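You operate a simulated robot arm through the tools that you are given. There is no shell and no other tool.

Carry out the task below with a simulated robot arm. There is one attempt and no reset: what you move stays moved.

TASK
Set the controls near the top of the exit table. At the end: the speed dial is turned to 10; the 26 hinge from the top of the exit table is on the top of the feed table; the black knob is turned to 180 g; the grey knob is turned to 25 mm; whatever was shut is shut again. Leave all else as you found it, and nothing knocked over.

Only the result counts: the job must be done as asked and must still hold three seconds after the hand-in. Knocking over, shifting, dropping, spilling or breaking anything else fails it.

THE ROBOT
A 7-joint arm with a two-finger parallel gripper, fixed in place. Base frame: the origin is on the floor under the middle of its stand, x ahead of it, y to its left, z up; the work surface is at about z = 860. Units: mm, degrees, N and s.
With the tool pointing down near the work surface it reaches from about 400 to 900 mm from the base axis. Its first joint turns from -143.0 to 143.0 degrees. Payload 3 kg.
The tool frame sits at the grasp point between the pads (the TCP): z along the fingers, y along the line on which they close. The tips reach 30 mm beyond it. The gripper opens to 94 mm. The fingers are 28 mm wide and 10 mm thick; the gripper's body (50 by 96 mm) begins 55 mm behind the TCP.
Orientation is told as [roll, pitch, yaw] about the base's x, y, z axes, in that order, counted from this pose: with the fingers straight down and closing along the base's y, the tool's x points along the base's -x, its y along +y and its z along -z.

THE INTERFACE
- The arm moves only by the tool arm_command. Its argument "motion" is a list of rows, each an object of numbers (a shift or turn left out is 0, a gripper value left out holds the last): "hand": the gripper command, from -1 (fully open) to 1 (shut), values between in proportion; "dx", "dy", "dz": the shift along the tool's x, y, z in mm; "wx", "wy", "wz": the turn, a rotation vector about the tool's x, y, z in degrees. In form: [{"hand": .., "dx": .., "dy": .., "dz": .., "wx": .., "wy": .., "wz": ..}, ...]. A call has 1 to 20 rows; each row shifts and turns the commanded pose from where the row before left it, along the tool's axes as they then stand. Rows are played at 5 a second. More than 50 mm and 8.6 degrees between two rows, or a gripper value outside its range, and nothing of the call is played. Where a pose cannot be reached the arm comes as near as it can. A force on the tool above 40 N (or 10 N above the force at the start of the call, whichever is more), or a blocked arm, ends the call early, and 0.2 s more pass. The fingers move at their own pace (about 72 mm/s each) and stop on an object; they squeeze with about 45 N. The grip force told is the motor's: it shows also when the fingers shut on nothing. Time passes only in rows, and 0.2 s behind the last, so rows that do not move let the fingers close. It gives the time, the measured TCP pose, the force on the tool (base axes), the opening and the grip force at its end, in the units of the frame above (readings bear some noise), with the torque about the TCP (base axes, N m) and any sound that the robot's microphone picked up.
- Cameras (640 x 400 px; columns grow to the right, rows downward): "scene" is fixed at [402, 499.7, 1431.2]; the picture's right is [-0.66, -0.75, 0.00], its down [-0.65, 0.56, -0.51] and it looks along [0.39, -0.34, -0.86] (base axes); focal length 214 px, centre (320, 200). "wrist" rides on the gripper at [76, 14, -102] in the tool frame; the picture's right is [-0.18, 0.98, 0.00], its down [-0.75, -0.14, -0.64] and it looks along [-0.63, -0.12, 0.77] (tool axes); focal length 243 px, centre (320, 200). There is no depth. A picture from a camera that has moved, and an enlarged one, comes with that camera's place and axes in the base frame and with its lens.
- camera(camera): a new picture of that camera. The clock stands still meanwhile.
- inspect(camera, box): a new picture of the part [left, top, right, bottom] of that camera's present view, enlarged. The clock stands still meanwhile.
- hand_in(): hands the job in; it is judged then, once.

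Places have to be worked out from the pictures, the camera data and where the tool is seen. Open the gripper and draw the arm clear of the work before you hand the job in, unless the task says otherwise.

The tools are called after "Call:" as a command line: name --argument value ..., lists and objects as JSON in quotes. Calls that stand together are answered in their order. arm_command: Moves the arm, as the interface text tells. Its arguments: {"type":"object","properties":{"motion":{"type":"array"}},"required":["motion"]} The other tools are called the same way: camera (camera) takes a picture; inspect (camera, box) takes an enlarged picture of a part of a camera's view; hand_in () hands the job in.

At the start:

```text
clock: 0.0
tcp_pos: [497.9, 256.8, 1189.3]
ee_rot: [-0.1, -0.1, 0.0]
wrist_force: [-0.6, 0.2, -0.4]
wrist_torque: [-0.01, 0.02, -0.01]
gripper_width: 94.0
gripper_force: 0.0
```

scene: 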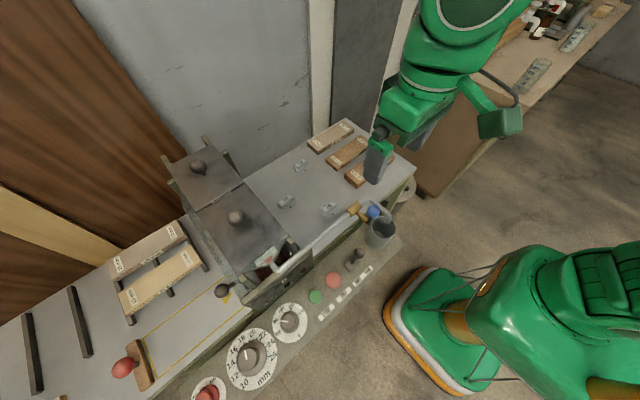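
wrist: 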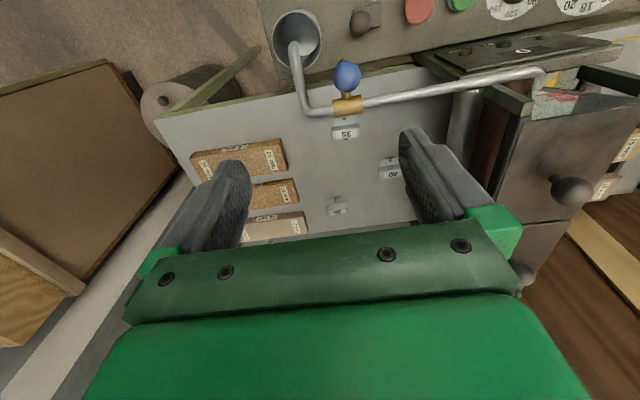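

I start by looking closely at both views to find the controls, the hinges, and the tables before moving anything.

Call:
inspect --camera "scene" --box '[180, 230, 420, 400]'

Call:
inspect --camera "scene" --box '[240, 100, 440, 225]'

Call:
inspect --camera "scene" --box '[0, 200, 240, 400]'

Call:
inspect --camera "scene" --box '[140, 120, 320, 310]'

Call:
inspect --camera "wrist" --box '[180, 0, 640, 240]'

```text
2.35 times, centred on (300, 315) of scene
camera zoom: at [402.0, 499.7, 1431.2], right [-0.66, -0.75, 0.0], down [-0.65, 0.56, -0.51], along [0.39, -0.34, -0.86], focal length 505 px, centre (367, -71)
```

zoom: 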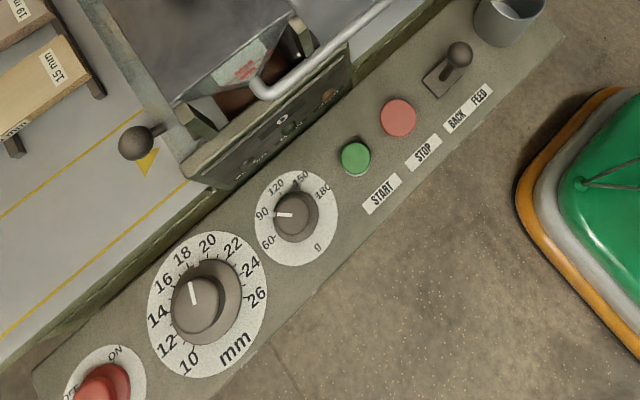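

```text
3.20 times, centred on (340, 162) of scene
camera zoom: at [402.0, 499.7, 1431.2], right [-0.66, -0.75, 0.0], down [-0.65, 0.56, -0.51], along [0.39, -0.34, -0.86], focal length 686 px, centre (256, 320)
```

zoom: 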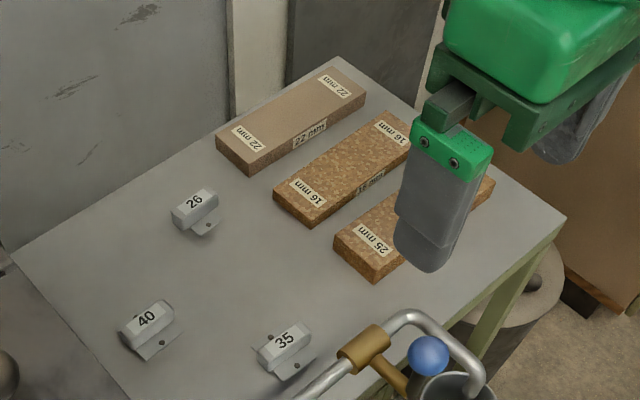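

```text
2.00 times, centred on (120, 300) of scene
camera zoom: at [402.0, 499.7, 1431.2], right [-0.66, -0.75, 0.0], down [-0.65, 0.56, -0.51], along [0.39, -0.34, -0.86], focal length 429 px, centre (720, 0)
```

zoom: 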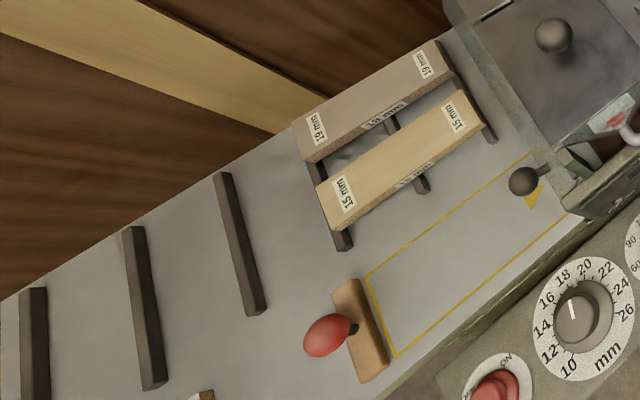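

```text
2.11 times, centred on (230, 215) of scene
camera zoom: at [402.0, 499.7, 1431.2], right [-0.66, -0.75, 0.0], down [-0.65, 0.56, -0.51], along [0.39, -0.34, -0.86], focal length 452 px, centre (510, 168)
```

zoom: 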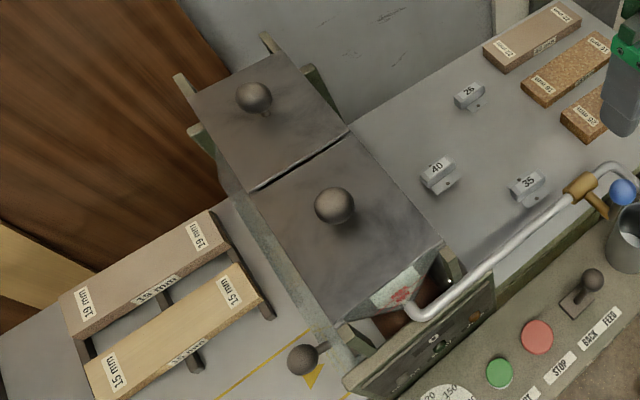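

```text
1.39 times, centred on (410, 120) of wrist
camera zoom: at [421.5, 271.0, 1289.8], right [0.18, 0.98, 0.0], down [0.75, -0.14, 0.64], along [0.63, -0.12, -0.77], focal length 338 px, centre (195, 311)
```

zoom: 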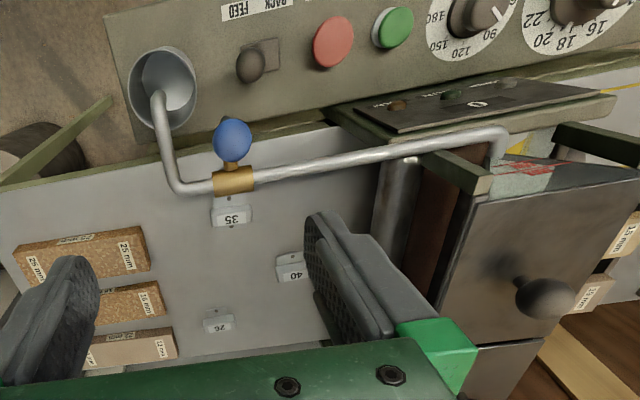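

The mm knob and g knob are visible on the front panel, but I don't yet see a speed dial. I zoom further into the panel by the machine head and the far parts of the view.

Call:
inspect --camera "scene" --box '[230, 235, 330, 310]'

Call:
inspect --camera "scene" --box '[220, 295, 320, 400]'

Call:
inspect --camera "wrist" --box '[400, 0, 640, 150]'

Call:
inspect --camera "scene" --box '[340, 180, 440, 260]'

Call:
inspect --camera "scene" --box '[480, 0, 640, 110]'

Call:
inspect --camera "scene" --box '[150, 340, 250, 400]'

```text
5.33 times, centred on (280, 272) of scene
camera zoom: at [402.0, 499.7, 1431.2], right [-0.66, -0.75, 0.0], down [-0.65, 0.56, -0.51], along [0.39, -0.34, -0.86], focal length 1144 px, centre (533, -187)
```

zoom: 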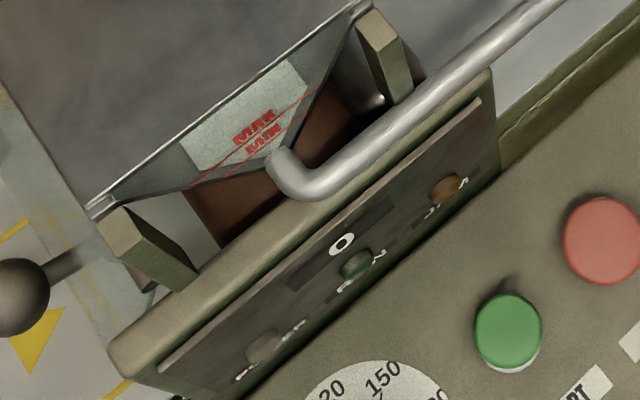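

```text
3.81 times, centred on (270, 348) of scene
camera zoom: at [402.0, 499.7, 1431.2], right [-0.66, -0.75, 0.0], down [-0.65, 0.56, -0.51], along [0.39, -0.34, -0.86], focal length 817 px, centre (510, -362)
```

zoom: 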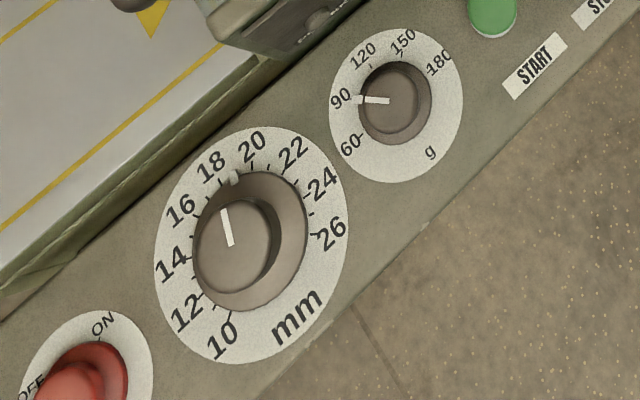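

```text
2.67 times, centred on (520, 75) of wrist
camera zoom: at [421.5, 271.0, 1289.8], right [0.18, 0.98, 0.0], down [0.75, -0.14, 0.64], along [0.63, -0.12, -0.77], focal length 647 px, centre (-213, 533)
```

zoom: 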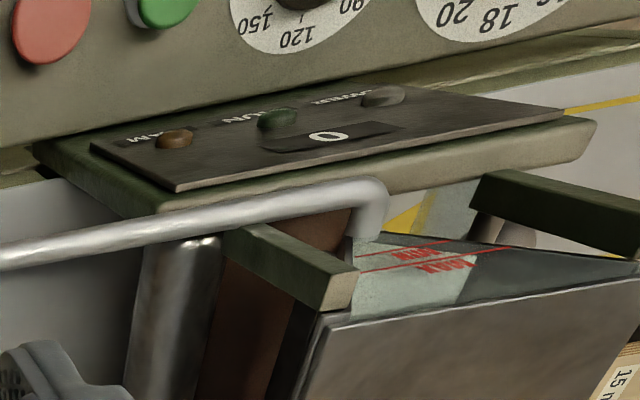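

```text
5.00 times, centred on (390, 220) of scene
camera zoom: at [402.0, 499.7, 1431.2], right [-0.66, -0.75, 0.0], down [-0.65, 0.56, -0.51], along [0.39, -0.34, -0.86], focal length 1072 px, centre (-30, 100)
```

zoom: 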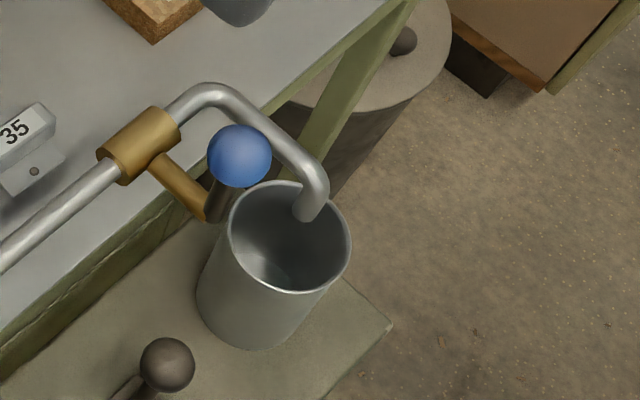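

```text
3.64 times, centred on (560, 55) of scene
camera zoom: at [402.0, 499.7, 1431.2], right [-0.66, -0.75, 0.0], down [-0.65, 0.56, -0.51], along [0.39, -0.34, -0.86], focal length 780 px, centre (-553, 727)
```

zoom: 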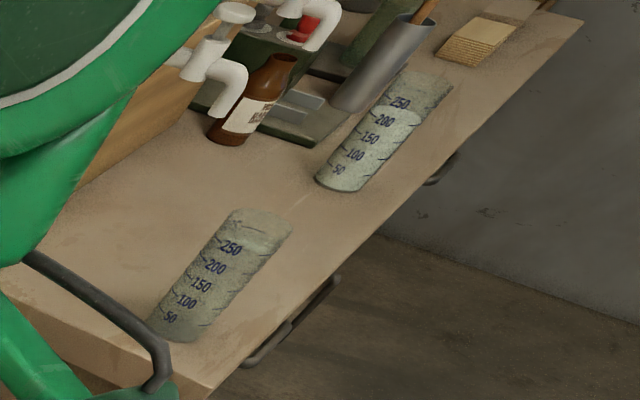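

```text
6.40 times, centred on (200, 370) of scene
camera zoom: at [402.0, 499.7, 1431.2], right [-0.66, -0.75, 0.0], down [-0.65, 0.56, -0.51], along [0.39, -0.34, -0.86], focal length 1373 px, centre (1088, -888)
```

zoom: 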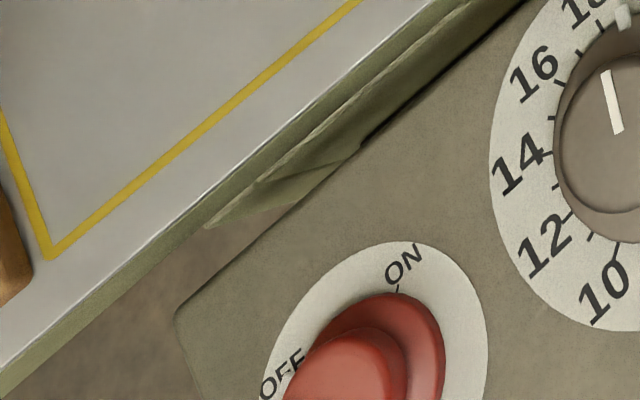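

The speed dial is not in sight, so it may lie under one of the two lids with ball knobs on the head, or on a side I cannot see. I raise the arm and move toward +y, staying high above everything, to look at the head and the lids with the wrist camera.

Call:
arm_command --motion '[{"hand": -1, "dz": -30}, {"dz": -30, "dy": 20}, {"dy": 40}, {"dy": 40}, {"dy": 40}, {"dy": 40}, {}]'

Call:
camera --camera "wrist"

Call:
camera --camera "scene"

```text
clock: 1.6
tcp_pos: [498.9, 438.2, 1249.4]
ee_rot: [0.0, 0.1, 0.0]
wrist_force: [-0.1, 0.4, -1.6]
wrist_torque: [0.01, 0.01, 0.02]
gripper_width: 94.0
gripper_force: 0.1
```

```text
taken
camera wrist: at [421.1, 451.8, 1351.3], right [0.18, 0.98, 0.0], down [0.75, -0.14, 0.64], along [0.63, -0.12, -0.77], focal length 243 px, centre (320, 200)
```

wrist: 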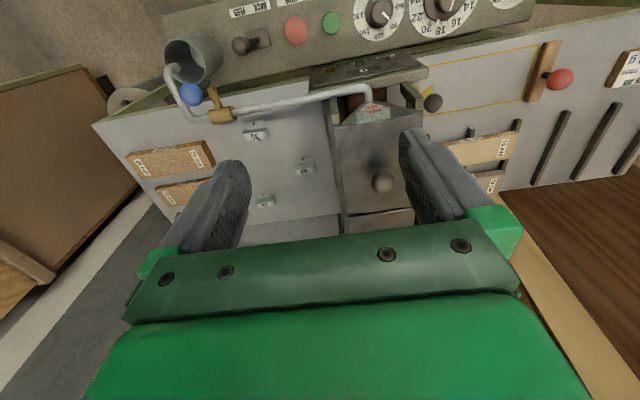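

```text
taken
```

scene: 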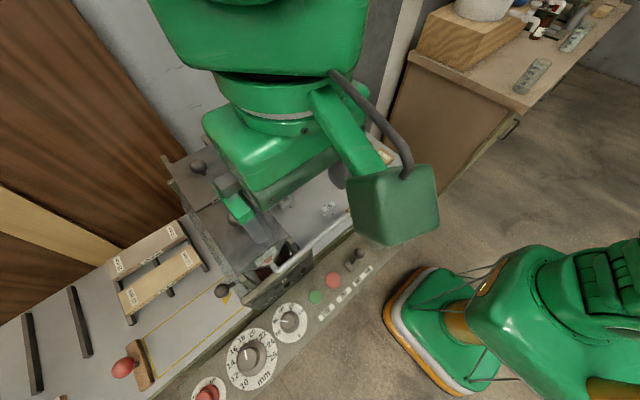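

The gripper hides the far lid from this view. I go to the exit-table side and yaw the hand so the camera looks along +y at the exit-side face of the head.

Call:
arm_command --motion '[{"dy": -48}, {"dy": -48}, {"dy": -48}, {"dy": -48}, {"dy": -48}, {"dy": -48, "dx": -40}, {"dx": -45}, {"dx": -45, "wz": -8}, {"wz": -8.5}, {"wz": -8.5}, {"wz": -8.5}, {"wz": -8.5}, {"wz": -8.5}, {"wz": -8.5}, {"wz": -8.5}, {"wz": -8.5}, {"wz": -8.5}, {"wz": -5.5}, {}]'

Call:
camera --camera "wrist"

Call:
camera --camera "scene"

```text
refused: row 6 steps farther than a row can; nothing moved
```

```text
taken
camera wrist: at [421.1, 451.8, 1351.3], right [0.18, 0.98, 0.0], down [0.75, -0.14, 0.64], along [0.63, -0.12, -0.77], focal length 243 px, centre (320, 200)
```

wrist: 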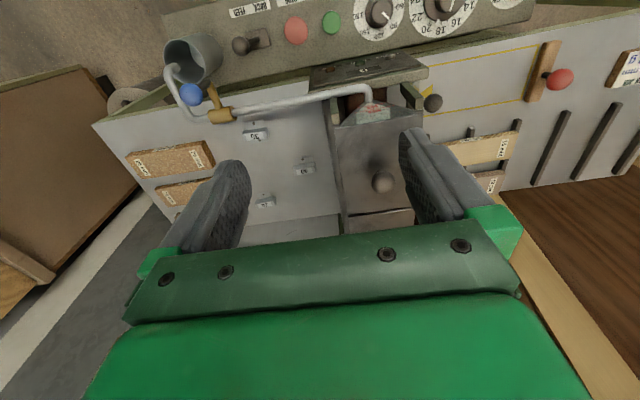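

```text
taken
```

scene: 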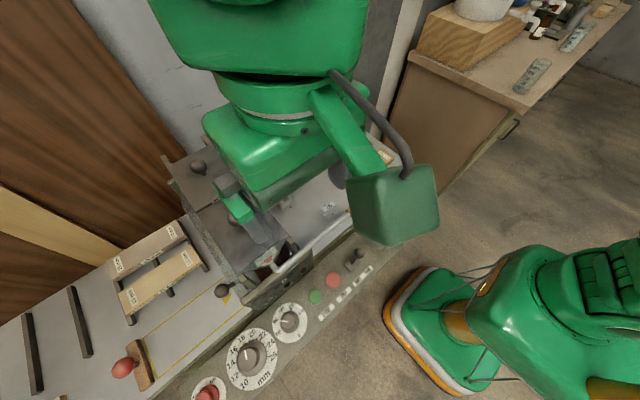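

One row combined two shifts beyond the limit, so nothing moved. I resend it with single-axis steps.

Call:
arm_command --motion '[{"dy": -48}, {"dy": -48}, {"dy": -48}, {"dy": -48}, {"dy": -48}, {"dy": -48}, {"dx": -40}, {"dx": -40}, {"wz": -8.5}, {"wz": -8.5}, {"wz": -8.5}, {"wz": -8.5}, {"wz": -8.5}, {"wz": -8.5}, {"wz": -8.5}, {"wz": -8.5}, {"wz": -8.5}, {"wz": -8.5}, {"wz": -5}, {}]'

Call:
camera --camera "wrist"

Call:
camera --camera "scene"

```text
clock: 5.8
tcp_pos: [578.9, 149.0, 1247.8]
ee_rot: [0.0, 0.0, 90.1]
wrist_force: [-0.4, 0.0, -0.9]
wrist_torque: [-0.04, -0.03, 0.02]
gripper_width: 93.9
gripper_force: 0.0
```

```text
taken
camera wrist: at [563.6, 72.4, 1349.8], right [-0.98, 0.18, 0.0], down [0.14, 0.75, 0.64], along [0.12, 0.63, -0.77], focal length 243 px, centre (320, 200)
```

wrist: 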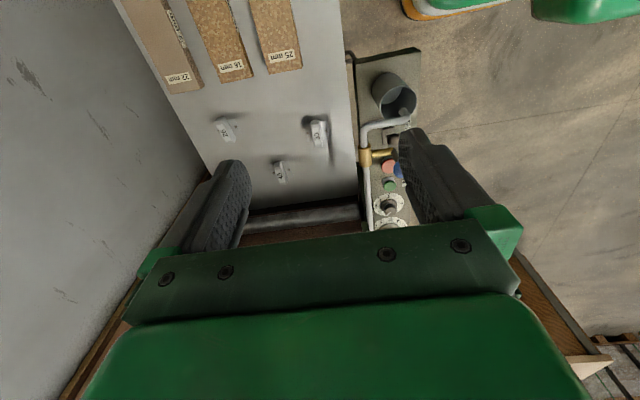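

```text
taken
```

scene: 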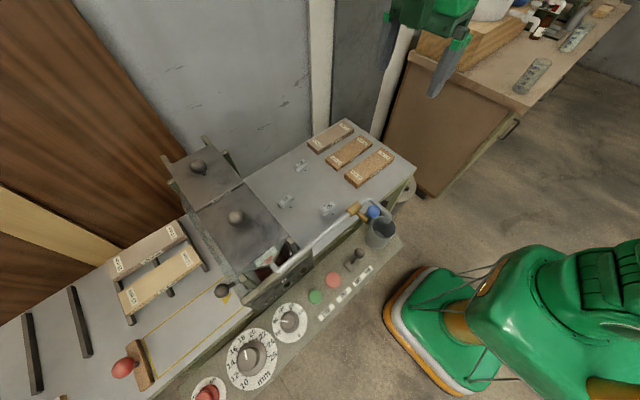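

To see the exit-side face of the head I tilt the hand so that the camera looks closer to level toward +y.

Call:
arm_command --motion '[{"wy": -8}, {"wy": -8}, {"wy": -8}, {"wy": -8}, {}]'

Call:
camera --camera "wrist"

```text
clock: 7.0
tcp_pos: [578.5, 148.7, 1247.2]
ee_rot: [0.0, -32.0, 90.0]
wrist_force: [0.0, -0.3, -0.5]
wrist_torque: [-0.02, 0.0, 0.01]
gripper_width: 94.0
gripper_force: 0.0
```

```text
taken
camera wrist: at [563.5, 29.9, 1293.7], right [-0.98, 0.16, 0.1], down [0.14, 0.3, 0.94], along [0.12, 0.94, -0.32], focal length 243 px, centre (320, 200)
```

wrist: 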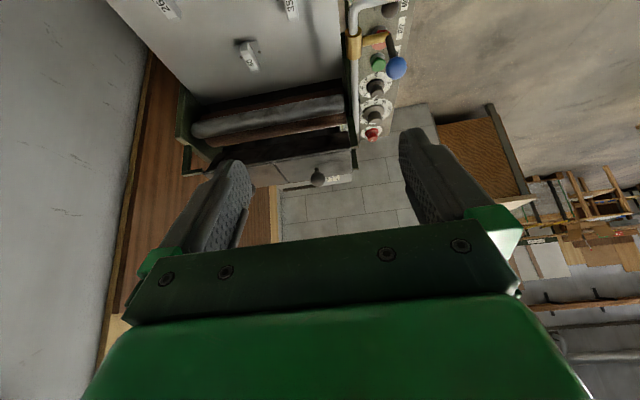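

The head's exit side shows rollers; I enlarge it to look for a dial.

Call:
inspect --camera "wrist" --box '[140, 40, 420, 220]'

Call:
inspect --camera "wrist" --box '[320, 0, 440, 150]'

```text
2.22 times, centred on (280, 130) of wrist
camera zoom: at [563.5, 29.9, 1293.7], right [-0.98, 0.16, 0.1], down [0.14, 0.3, 0.94], along [0.12, 0.94, -0.32], focal length 539 px, centre (409, 356)
```

zoom: 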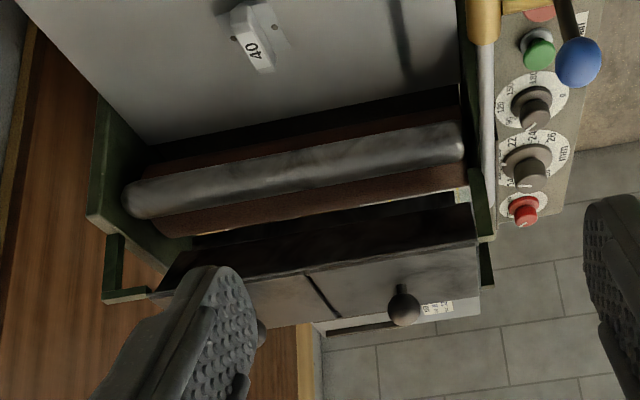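

```text
2.67 times, centred on (380, 75) of wrist
camera zoom: at [563.5, 29.9, 1293.7], right [-0.98, 0.16, 0.1], down [0.14, 0.3, 0.94], along [0.12, 0.94, -0.32], focal length 647 px, centre (160, 533)
```

zoom: 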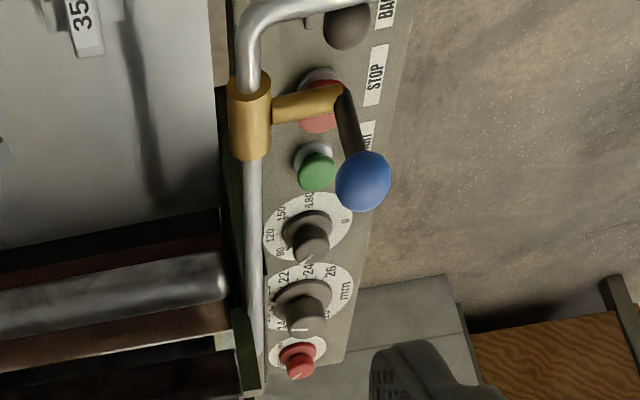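

I see rollers, no dial on this face. Next I tilt back, yaw back through zero toward -90, and move to the +y side to view the feed side of the head.

Call:
arm_command --motion '[{"wy": 8}, {"wy": 8}, {"wy": 8}, {"wy": 8}, {"wz": 8.5}, {"wz": 8.5}, {"wz": 8.5}, {"wz": 8.5}, {"wz": 8.5}, {"wz": 8.5}, {"wz": 8.5}, {"wz": 8.5}, {"wz": 8.5}, {"wz": 8.5}, {"wz": 5}, {"dx": 45}, {"dx": 45}, {}]'

Call:
arm_command --motion '[{"dy": 48}, {"dy": 48}, {"dy": 48}, {"dy": 48}, {"dy": 48}, {"dy": 48}, {"dy": 48}, {"dy": 48}, {"dy": 48}, {"dy": 48}, {"wz": 8.5}, {"wz": 8.5}, {"wz": 8.5}, {"wz": 8.5}, {"wz": 8.5}, {"wz": 8.5}, {"wz": 8.5}, {"wz": 8.5}, {"wz": 8.5}, {}]'

Call:
camera --camera "wrist"

Call:
camera --camera "scene"

```text
clock: 10.8
tcp_pos: [488.5, 148.8, 1248.3]
ee_rot: [0.0, 0.0, 0.0]
wrist_force: [-0.4, -0.3, -0.4]
wrist_torque: [0.04, 0.04, 0.02]
gripper_width: 94.0
gripper_force: 0.0
```

```text
clock: 15.0
tcp_pos: [477.7, 560.1, 1215.6]
ee_rot: [0.1, -0.1, -76.5]
wrist_force: [0.0, 0.7, -0.5]
wrist_torque: [-0.04, 0.0, -0.01]
gripper_width: 93.8
gripper_force: 0.0
out of reach, approached as far as the arm can: row 8, 9, 10
```

```text
taken
camera wrist: at [473.0, 636.7, 1318.3], right [1.0, 0.05, 0.0], down [0.04, -0.77, 0.64], along [0.03, -0.64, -0.77], focal length 243 px, centre (320, 200)
```

wrist: 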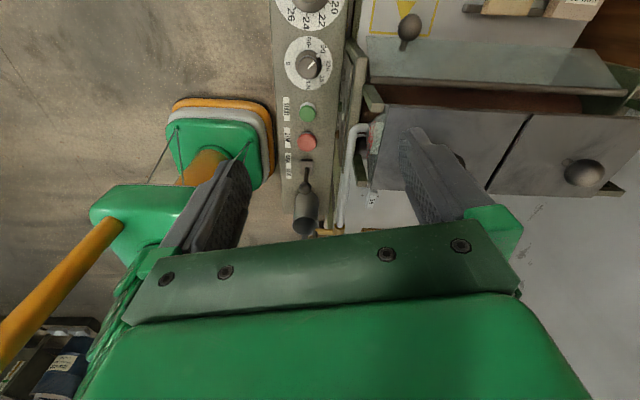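

```text
taken
```

scene: 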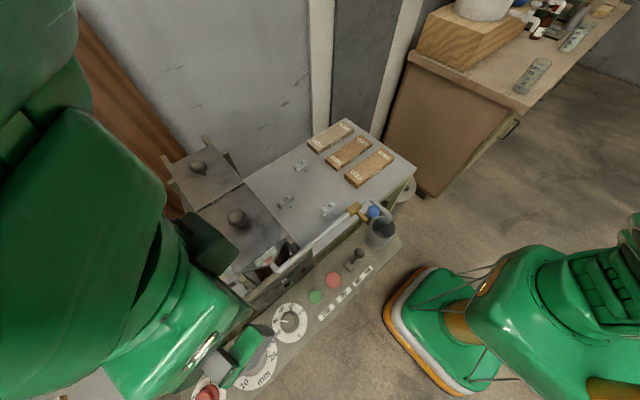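

From the feed side I see the two lids, one behind the other. I enlarge the head and the front panel.

Call:
inspect --camera "wrist" --box '[340, 0, 640, 200]'

Call:
inspect --camera "wrist" --box '[250, 0, 410, 240]'

```text
2.00 times, centred on (490, 100) of wrist
camera zoom: at [473.0, 636.7, 1318.3], right [1.0, 0.05, 0.0], down [0.04, -0.77, 0.64], along [0.03, -0.64, -0.77], focal length 485 px, centre (-20, 400)
```

zoom: 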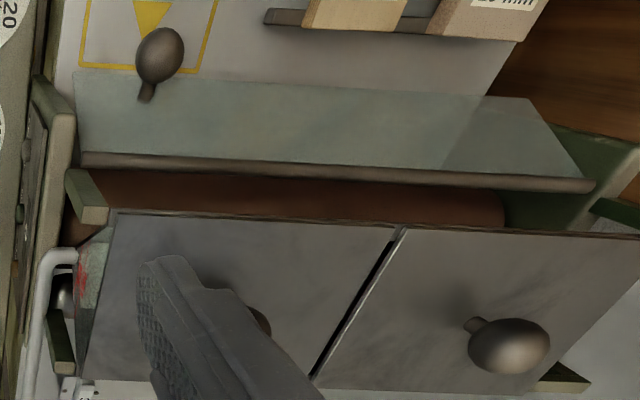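

```text
1.67 times, centred on (330, 120) of wrist
camera zoom: at [473.0, 636.7, 1318.3], right [1.0, 0.05, 0.0], down [0.04, -0.77, 0.64], along [0.03, -0.64, -0.77], focal length 404 px, centre (303, 333)
```

zoom: 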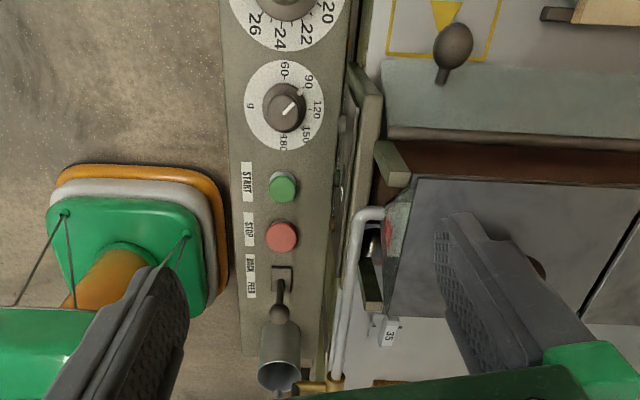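

There is a glass guard with a ball handle on the feed side and two lids on the hopper. I go back to yaw 0 in front of the machine and tilt the camera to see the front face of the head and panel.

Call:
arm_command --motion '[{"wz": -8.5}, {"wz": -8.5}, {"wz": -8.5}, {"wz": -8.5}, {"wz": -8.5}, {"wz": -8.5}, {"wz": -8.5}, {"wz": -8.5}, {"wz": -8.5}, {"dy": -45}, {"dy": -45}, {"dx": 40}, {"dx": 40}, {"wy": -8}, {"wy": -8}, {"wy": -8}, {"wy": -8}, {}]'

Call:
camera --camera "wrist"

Call:
camera --camera "scene"

```text
clock: 19.0
tcp_pos: [418.2, 463.3, 1196.3]
ee_rot: [0.7, -28.1, -2.4]
wrist_force: [-1.0, -1.0, -0.4]
wrist_torque: [0.0, -0.01, -0.02]
gripper_width: 93.9
gripper_force: 0.0
stopped in row 18: the arm was blocked; the commanded pose is now the measured one
```

```text
taken
camera wrist: at [302.1, 479.9, 1251.7], right [0.2, 0.98, 0.1], down [0.36, -0.16, 0.92], along [0.91, -0.15, -0.38], focal length 243 px, centre (320, 200)
```

wrist: 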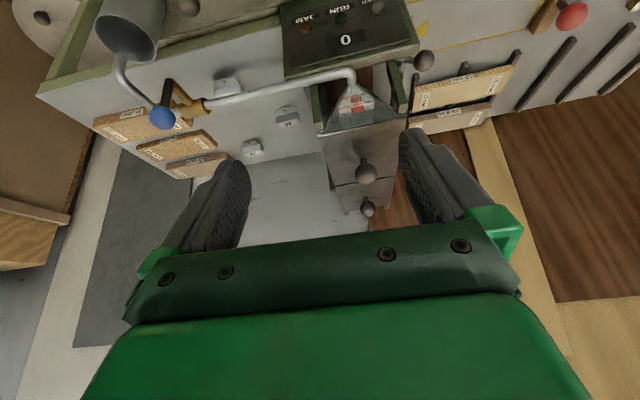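

```text
taken
```

scene: 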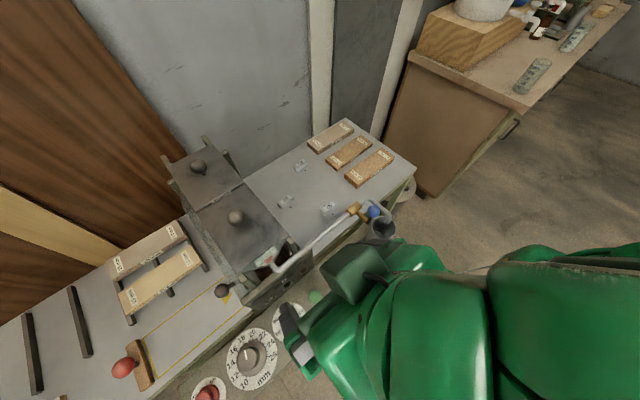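

The arm stopped at a joint limit, but the view now faces the front panel. I enlarge it.

Call:
inspect --camera "wrist" --box '[260, 0, 440, 220]'

Call:
inspect --camera "wrist" --box '[260, 0, 440, 80]'

Call:
inspect --camera "wrist" --box '[0, 0, 240, 200]'

```text
1.82 times, centred on (350, 110) of wrist
camera zoom: at [302.1, 479.9, 1251.7], right [0.2, 0.98, 0.1], down [0.36, -0.16, 0.92], along [0.91, -0.15, -0.38], focal length 441 px, centre (266, 364)
```

zoom: 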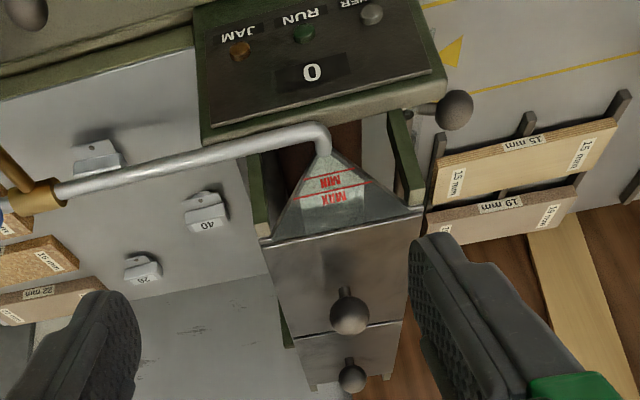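

```text
3.56 times, centred on (350, 40) of wrist
camera zoom: at [302.1, 479.9, 1251.7], right [0.2, 0.98, 0.1], down [0.36, -0.16, 0.92], along [0.91, -0.15, -0.38], focal length 863 px, centre (213, 769)
```

zoom: 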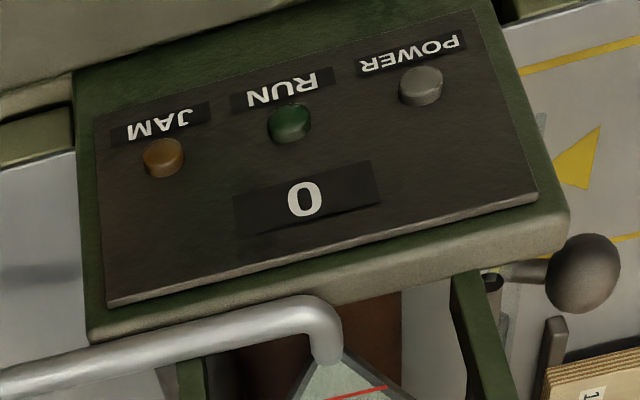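

```text
2.00 times, centred on (120, 100) of wrist
camera zoom: at [302.1, 479.9, 1251.7], right [0.2, 0.98, 0.1], down [0.36, -0.16, 0.92], along [0.91, -0.15, -0.38], focal length 485 px, centre (720, 400)
```

zoom: 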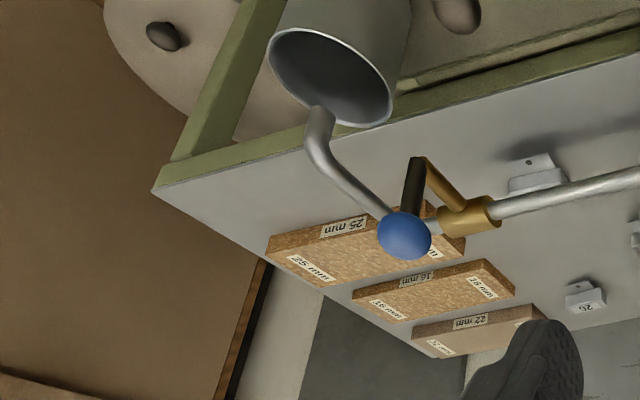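

No dial on the front panel either (only POWER/RUN/JAM lamps and a 0 display). I look in detail at the two lids and their rails from the scene camera.

Call:
inspect --camera "scene" --box '[150, 125, 250, 215]'

Call:
inspect --camera "scene" --box '[190, 180, 300, 290]'

Call:
inspect --camera "wrist" --box '[300, 90, 420, 240]'

```text
4.44 times, centred on (200, 170) of scene
camera zoom: at [402.0, 499.7, 1431.2], right [-0.66, -0.75, 0.0], down [-0.65, 0.56, -0.51], along [0.39, -0.34, -0.86], focal length 953 px, centre (853, 333)
```

zoom: 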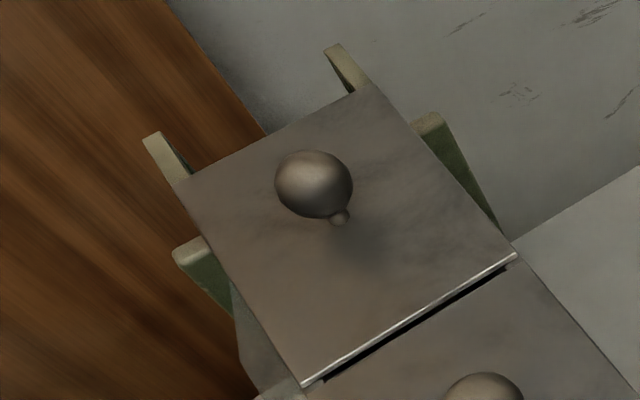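

```text
3.64 times, centred on (245, 235) of scene
camera zoom: at [402.0, 499.7, 1431.2], right [-0.66, -0.75, 0.0], down [-0.65, 0.56, -0.51], along [0.39, -0.34, -0.86], focal length 780 px, centre (593, 73)
```

zoom: 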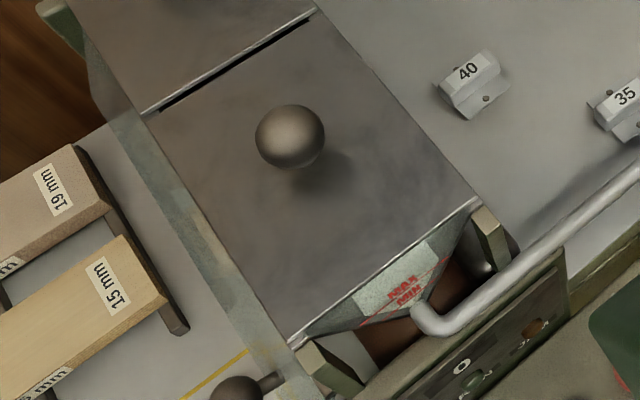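

```text
2.67 times, centred on (360, 165) of wrist
camera zoom: at [302.1, 479.9, 1251.7], right [0.2, 0.98, 0.1], down [0.36, -0.16, 0.92], along [0.91, -0.15, -0.38], focal length 647 px, centre (213, 293)
```

zoom: 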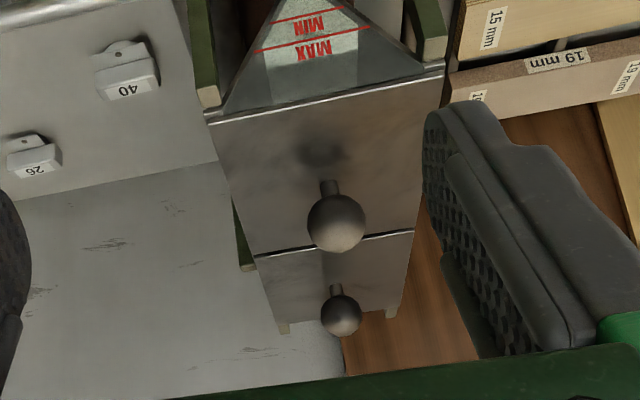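

I have not found the speed dial yet. I next look toward the far (+y) end of the feed table: un-tilt and yaw to +90 with the camera looking along +y.

Call:
arm_command --motion '[{"wy": 7}, {"wy": 7}, {"wy": 7}, {"wy": 7}, {"dx": -40}, {"wz": -8.5}, {"wz": -8.5}, {"wz": -8.5}, {"wz": -8.5}, {"wz": -8.5}, {"wz": -8.5}, {"wz": -8.5}, {"wz": -8.5}, {"wz": -8.5}, {}]'

Call:
camera --camera "wrist"

Call:
camera --camera "scene"

```text
clock: 22.2
tcp_pos: [456.5, 462.3, 1200.6]
ee_rot: [-0.2, -0.9, 74.7]
wrist_force: [0.1, -0.1, -0.4]
wrist_torque: [-0.03, -0.04, -0.01]
gripper_width: 94.0
gripper_force: 0.1
```

```text
taken
camera wrist: at [420.4, 390.6, 1301.2], right [-0.9, 0.44, 0.0], down [0.33, 0.68, 0.65], along [0.29, 0.59, -0.76], focal length 243 px, centre (320, 200)
```

wrist: 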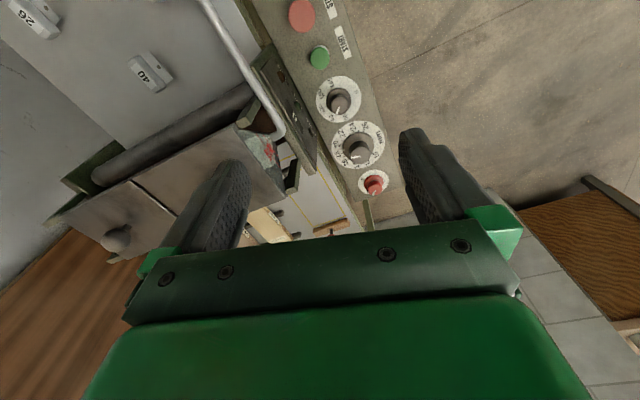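

```text
taken
```

scene: 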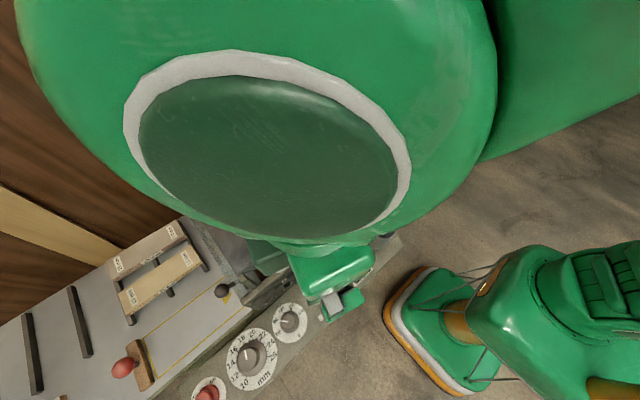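

This gives a good view of the knobs, but the far lid still needs a better look. I rotate to yaw 45 and move over the exit table to view the lids' tops, their rails and the space behind them.

Call:
arm_command --motion '[{"wz": 7.5}, {"wz": 7.5}, {"wz": 7.5}, {"wz": 7.5}, {"dy": -45}, {"dy": -45}, {"dy": -45}, {"dy": -45}, {"dy": -45}, {"dy": -37}, {"dx": -46}, {"dx": -46}, {}]'

Call:
camera --camera "wrist"

Call:
camera --camera "scene"

```text
clock: 25.0
tcp_pos: [696.5, 333.1, 1201.8]
ee_rot: [0.2, -0.9, 44.6]
wrist_force: [-0.2, -0.5, 0.1]
wrist_torque: [0.0, -0.01, 0.01]
gripper_width: 94.0
gripper_force: 0.1
out of reach, approached as far as the arm can: row 12
```

```text
taken
camera wrist: at [630.6, 287.7, 1302.5], right [-0.56, 0.83, 0.01], down [0.63, 0.42, 0.65], along [0.54, 0.37, -0.76], focal length 243 px, centre (320, 200)
```

wrist: 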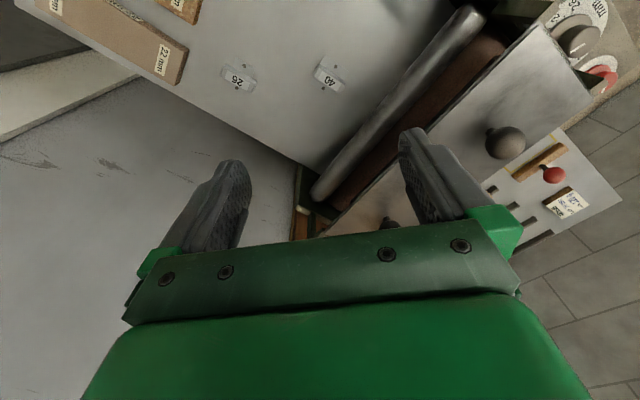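

```text
taken
```

scene: 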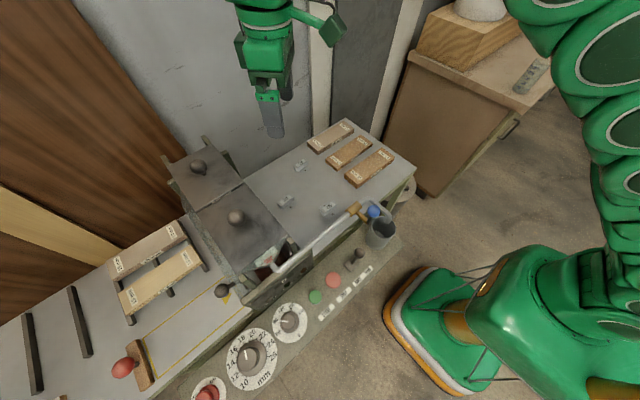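

I enlarge the parts of this view around the lid gap and the labelled block at the feed table's end.

Call:
inspect --camera "wrist" --box '[480, 120, 640, 250]'

Call:
inspect --camera "wrist" --box '[270, 0, 640, 250]'

Call:
inspect --camera "scene" --box '[0, 270, 160, 400]'

```text
3.08 times, centred on (560, 185) of wrist
camera zoom: at [630.6, 287.7, 1302.5], right [-0.56, 0.83, 0.01], down [0.63, 0.42, 0.65], along [0.54, 0.37, -0.76], focal length 746 px, centre (-418, 246)
```

zoom: 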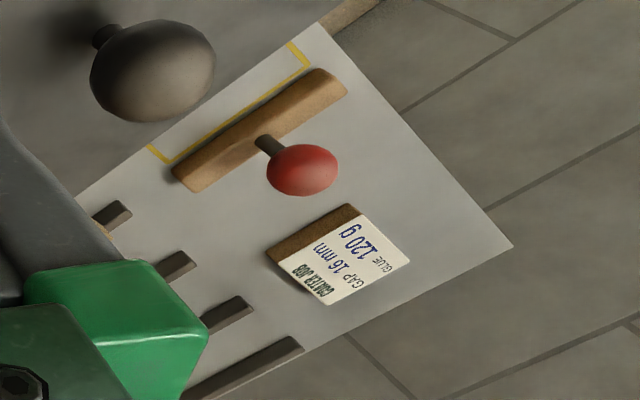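

```text
1.60 times, centred on (455, 125) of wrist
camera zoom: at [630.6, 287.7, 1302.5], right [-0.56, 0.83, 0.01], down [0.63, 0.42, 0.65], along [0.54, 0.37, -0.76], focal length 388 px, centre (104, 320)
```

zoom: 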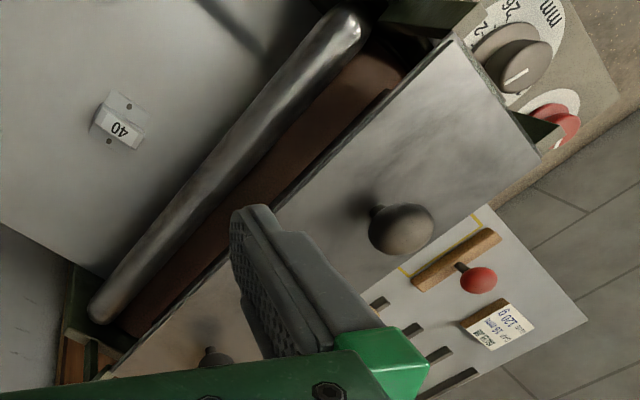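

```text
3.08 times, centred on (80, 335) of scene
camera zoom: at [402.0, 499.7, 1431.2], right [-0.66, -0.75, 0.0], down [-0.65, 0.56, -0.51], along [0.39, -0.34, -0.86], focal length 660 px, centre (1058, -215)
```

zoom: 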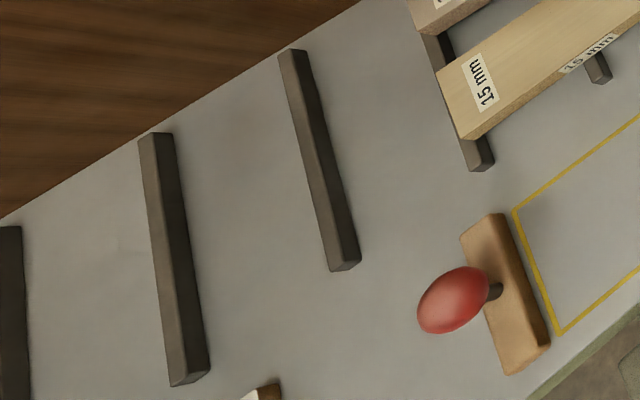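

The card on the block is just another job's settings (counter job, not mine). The speed dial is still unseen, so I look along the machine's front from low down, beside the -y end of the control box.

Call:
arm_command --motion '[{"wz": -8.5}, {"wz": -8.5}, {"wz": -8.5}, {"wz": -8.5}, {"wz": -8.5}, {"wz": -3}, {"dx": 45}, {"dx": 45}, {"dx": 45}, {"dx": 45}, {"dx": 45}, {"dx": 45}, {"dy": 45}, {"dy": 45}, {"dy": 45}, {"dy": 45}, {"dy": 45}, {"dy": 45}, {}]'

Call:
arm_command --motion '[{"wy": -8}, {"wy": -8}, {"wy": -8}, {"wy": -8}, {}]'

Call:
camera --camera "wrist"

Call:
camera --camera "scene"

```text
clock: 29.0
tcp_pos: [426.4, 61.4, 1196.1]
ee_rot: [-0.4, -0.9, 90.1]
wrist_force: [-0.1, 0.3, 0.4]
wrist_torque: [0.01, 0.01, -0.04]
gripper_width: 93.8
gripper_force: 0.1
```

```text
clock: 30.2
tcp_pos: [427.3, 61.5, 1194.8]
ee_rot: [-0.5, -32.7, 90.4]
wrist_force: [-0.2, 0.1, 0.2]
wrist_torque: [-0.02, 0.08, -0.03]
gripper_width: 93.9
gripper_force: 0.1
```

```text
taken
camera wrist: at [412.5, -58.3, 1239.0], right [-0.98, 0.15, 0.09], down [0.13, 0.29, 0.95], along [0.12, 0.95, -0.3], focal length 243 px, centre (320, 200)
```

wrist: 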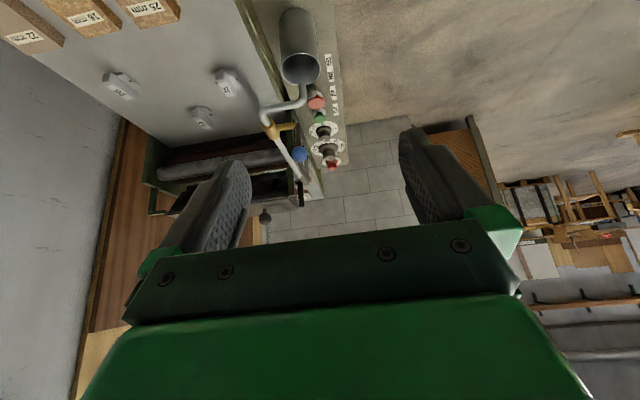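

```text
taken
```

scene: 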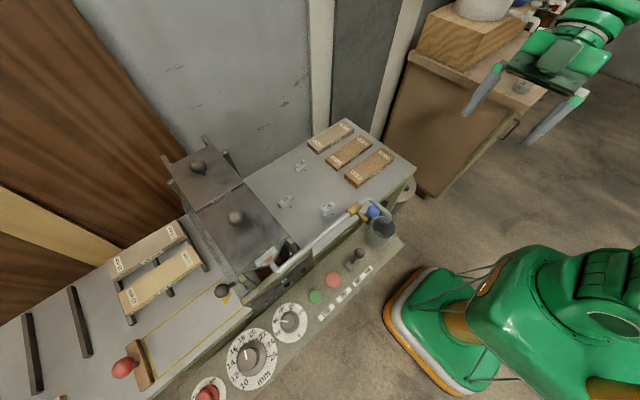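

I lower the hand by 200 mm with this tilt, well away from the cup, to see the vertical front faces.

Call:
arm_command --motion '[{"dx": 21.2, "dz": 34}, {"dx": 21.2, "dz": 34}, {"dx": 21.2, "dz": 34}, {"dx": 21.2, "dz": 34}, {"dx": 21.2, "dz": 34}, {}]'

Call:
camera --camera "wrist"

Call:
inspect --camera "wrist" --box '[120, 0, 440, 200]'

```text
clock: 31.6
tcp_pos: [429.4, 65.3, 995.4]
ee_rot: [-0.6, -32.8, 90.3]
wrist_force: [-0.1, 0.6, 0.2]
wrist_torque: [0.04, 0.0, 0.02]
gripper_width: 94.1
gripper_force: 0.1
```

```text
taken
camera wrist: at [414.9, -54.9, 1039.1], right [-0.98, 0.15, 0.09], down [0.13, 0.29, 0.95], along [0.12, 0.95, -0.3], focal length 243 px, centre (320, 200)
```

wrist: 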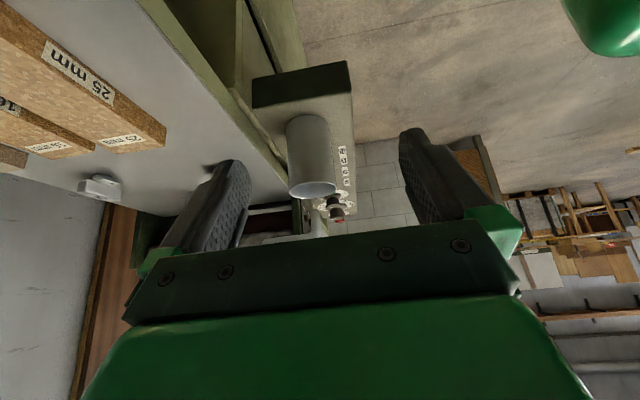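

```text
2.00 times, centred on (280, 100) of wrist
camera zoom: at [414.9, -54.9, 1039.1], right [-0.98, 0.15, 0.09], down [0.13, 0.29, 0.95], along [0.12, 0.95, -0.3], focal length 485 px, centre (400, 400)
```

zoom: 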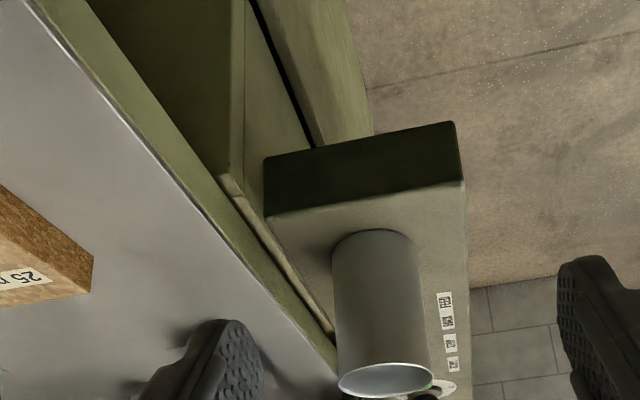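

The box's end face is plain. I now back off toward the robot to see the front faces of the machine (facing me), moving at z≈995 in the free space between the base and the machine.

Call:
arm_command --motion '[{"wy": 8}, {"wy": 8}, {"wy": 8}, {"wy": 8}, {"dz": -40}, {"wz": 8.5}, {"wz": 8.5}, {"wz": 8.5}, {"wz": 8.5}, {"wz": 8.5}, {"wz": 8.5}, {"wz": 8.5}, {"wz": 8.5}, {"wz": 8.5}, {"wz": 8.5}, {"wz": 5}, {}]'

Call:
arm_command --motion '[{"dx": 30, "dy": 30}, {"dx": 30, "dy": 30}, {"dx": 30, "dy": 35}, {"dx": 30, "dy": 35}, {"dx": 20, "dy": 40}, {"dy": 40}, {"dy": 40}, {"dy": 40}, {}]'

Call:
camera --camera "wrist"

Call:
camera --camera "scene"

```text
clock: 35.2
tcp_pos: [429.0, 64.3, 1034.6]
ee_rot: [0.9, -0.4, 0.1]
wrist_force: [0.1, -0.8, 0.4]
wrist_torque: [0.01, -0.01, -0.01]
gripper_width: 94.1
gripper_force: 0.0
```

```text
clock: 37.2
tcp_pos: [287.7, 354.6, 1038.9]
ee_rot: [0.9, -0.7, 0.2]
wrist_force: [0.1, 0.4, -0.3]
wrist_torque: [0.01, 0.0, 0.0]
gripper_width: 93.9
gripper_force: 0.0
```

```text
taken
camera wrist: at [210.0, 366.7, 1140.5], right [0.18, 0.98, 0.02], down [0.75, -0.15, 0.65], along [0.64, -0.1, -0.76], focal length 243 px, centre (320, 200)
```

wrist: 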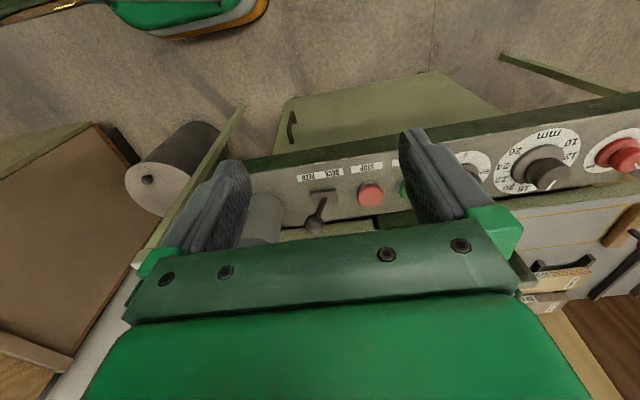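

```text
taken
```

scene: 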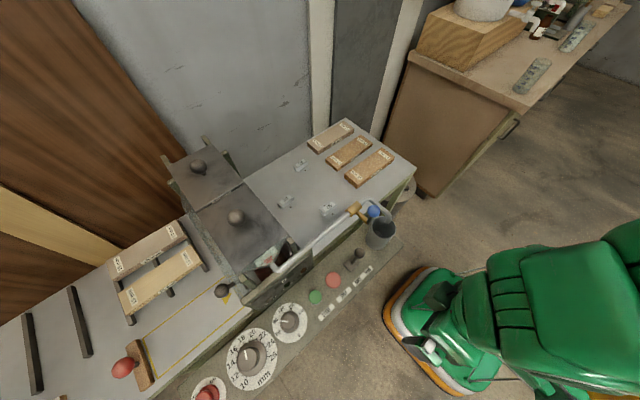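

There is a green cabinet door with a bar handle below the control panel. I enlarge it.

Call:
inspect --camera "wrist" --box '[240, 50, 540, 240]'

Call:
inspect --camera "wrist" --box '[400, 0, 640, 240]'

Call:
inspect --camera "wrist" --box '[60, 0, 330, 200]'

```text
2.11 times, centred on (390, 145) of wrist
camera zoom: at [210.0, 366.7, 1140.5], right [0.18, 0.98, 0.02], down [0.75, -0.15, 0.65], along [0.64, -0.1, -0.76], focal length 511 px, centre (173, 316)
```

zoom: 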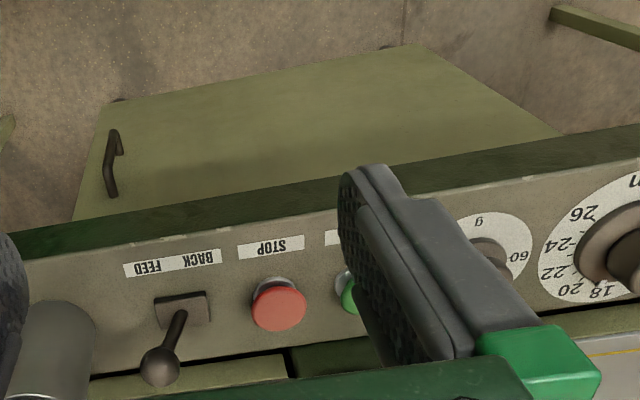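

```text
1.67 times, centred on (520, 120) of wrist
camera zoom: at [210.0, 366.7, 1140.5], right [0.18, 0.98, 0.02], down [0.75, -0.15, 0.65], along [0.64, -0.1, -0.76], focal length 404 px, centre (-13, 333)
```

zoom: 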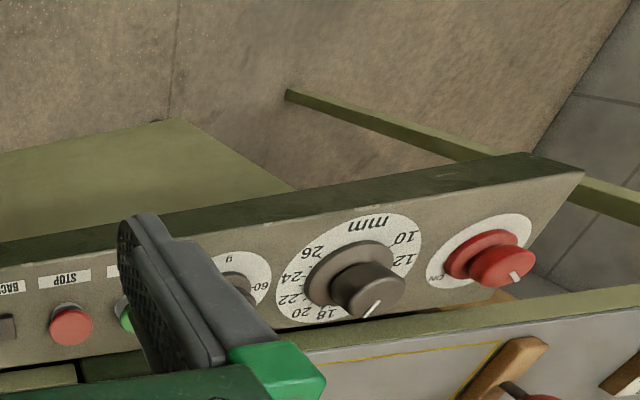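

```text
2.00 times, centred on (195, 100) of wrist
camera zoom: at [210.0, 366.7, 1140.5], right [0.18, 0.98, 0.02], down [0.75, -0.15, 0.65], along [0.64, -0.1, -0.76], focal length 485 px, centre (570, 400)
```

zoom: 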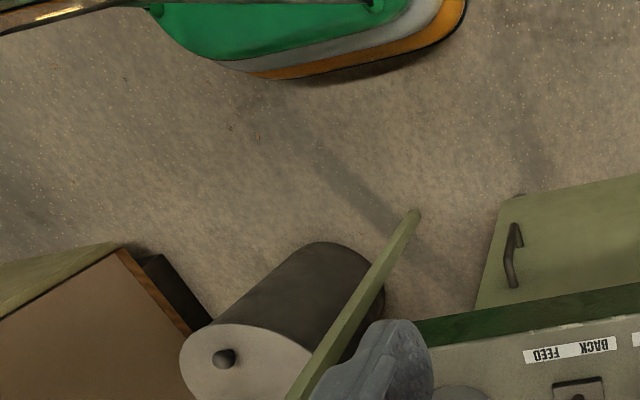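

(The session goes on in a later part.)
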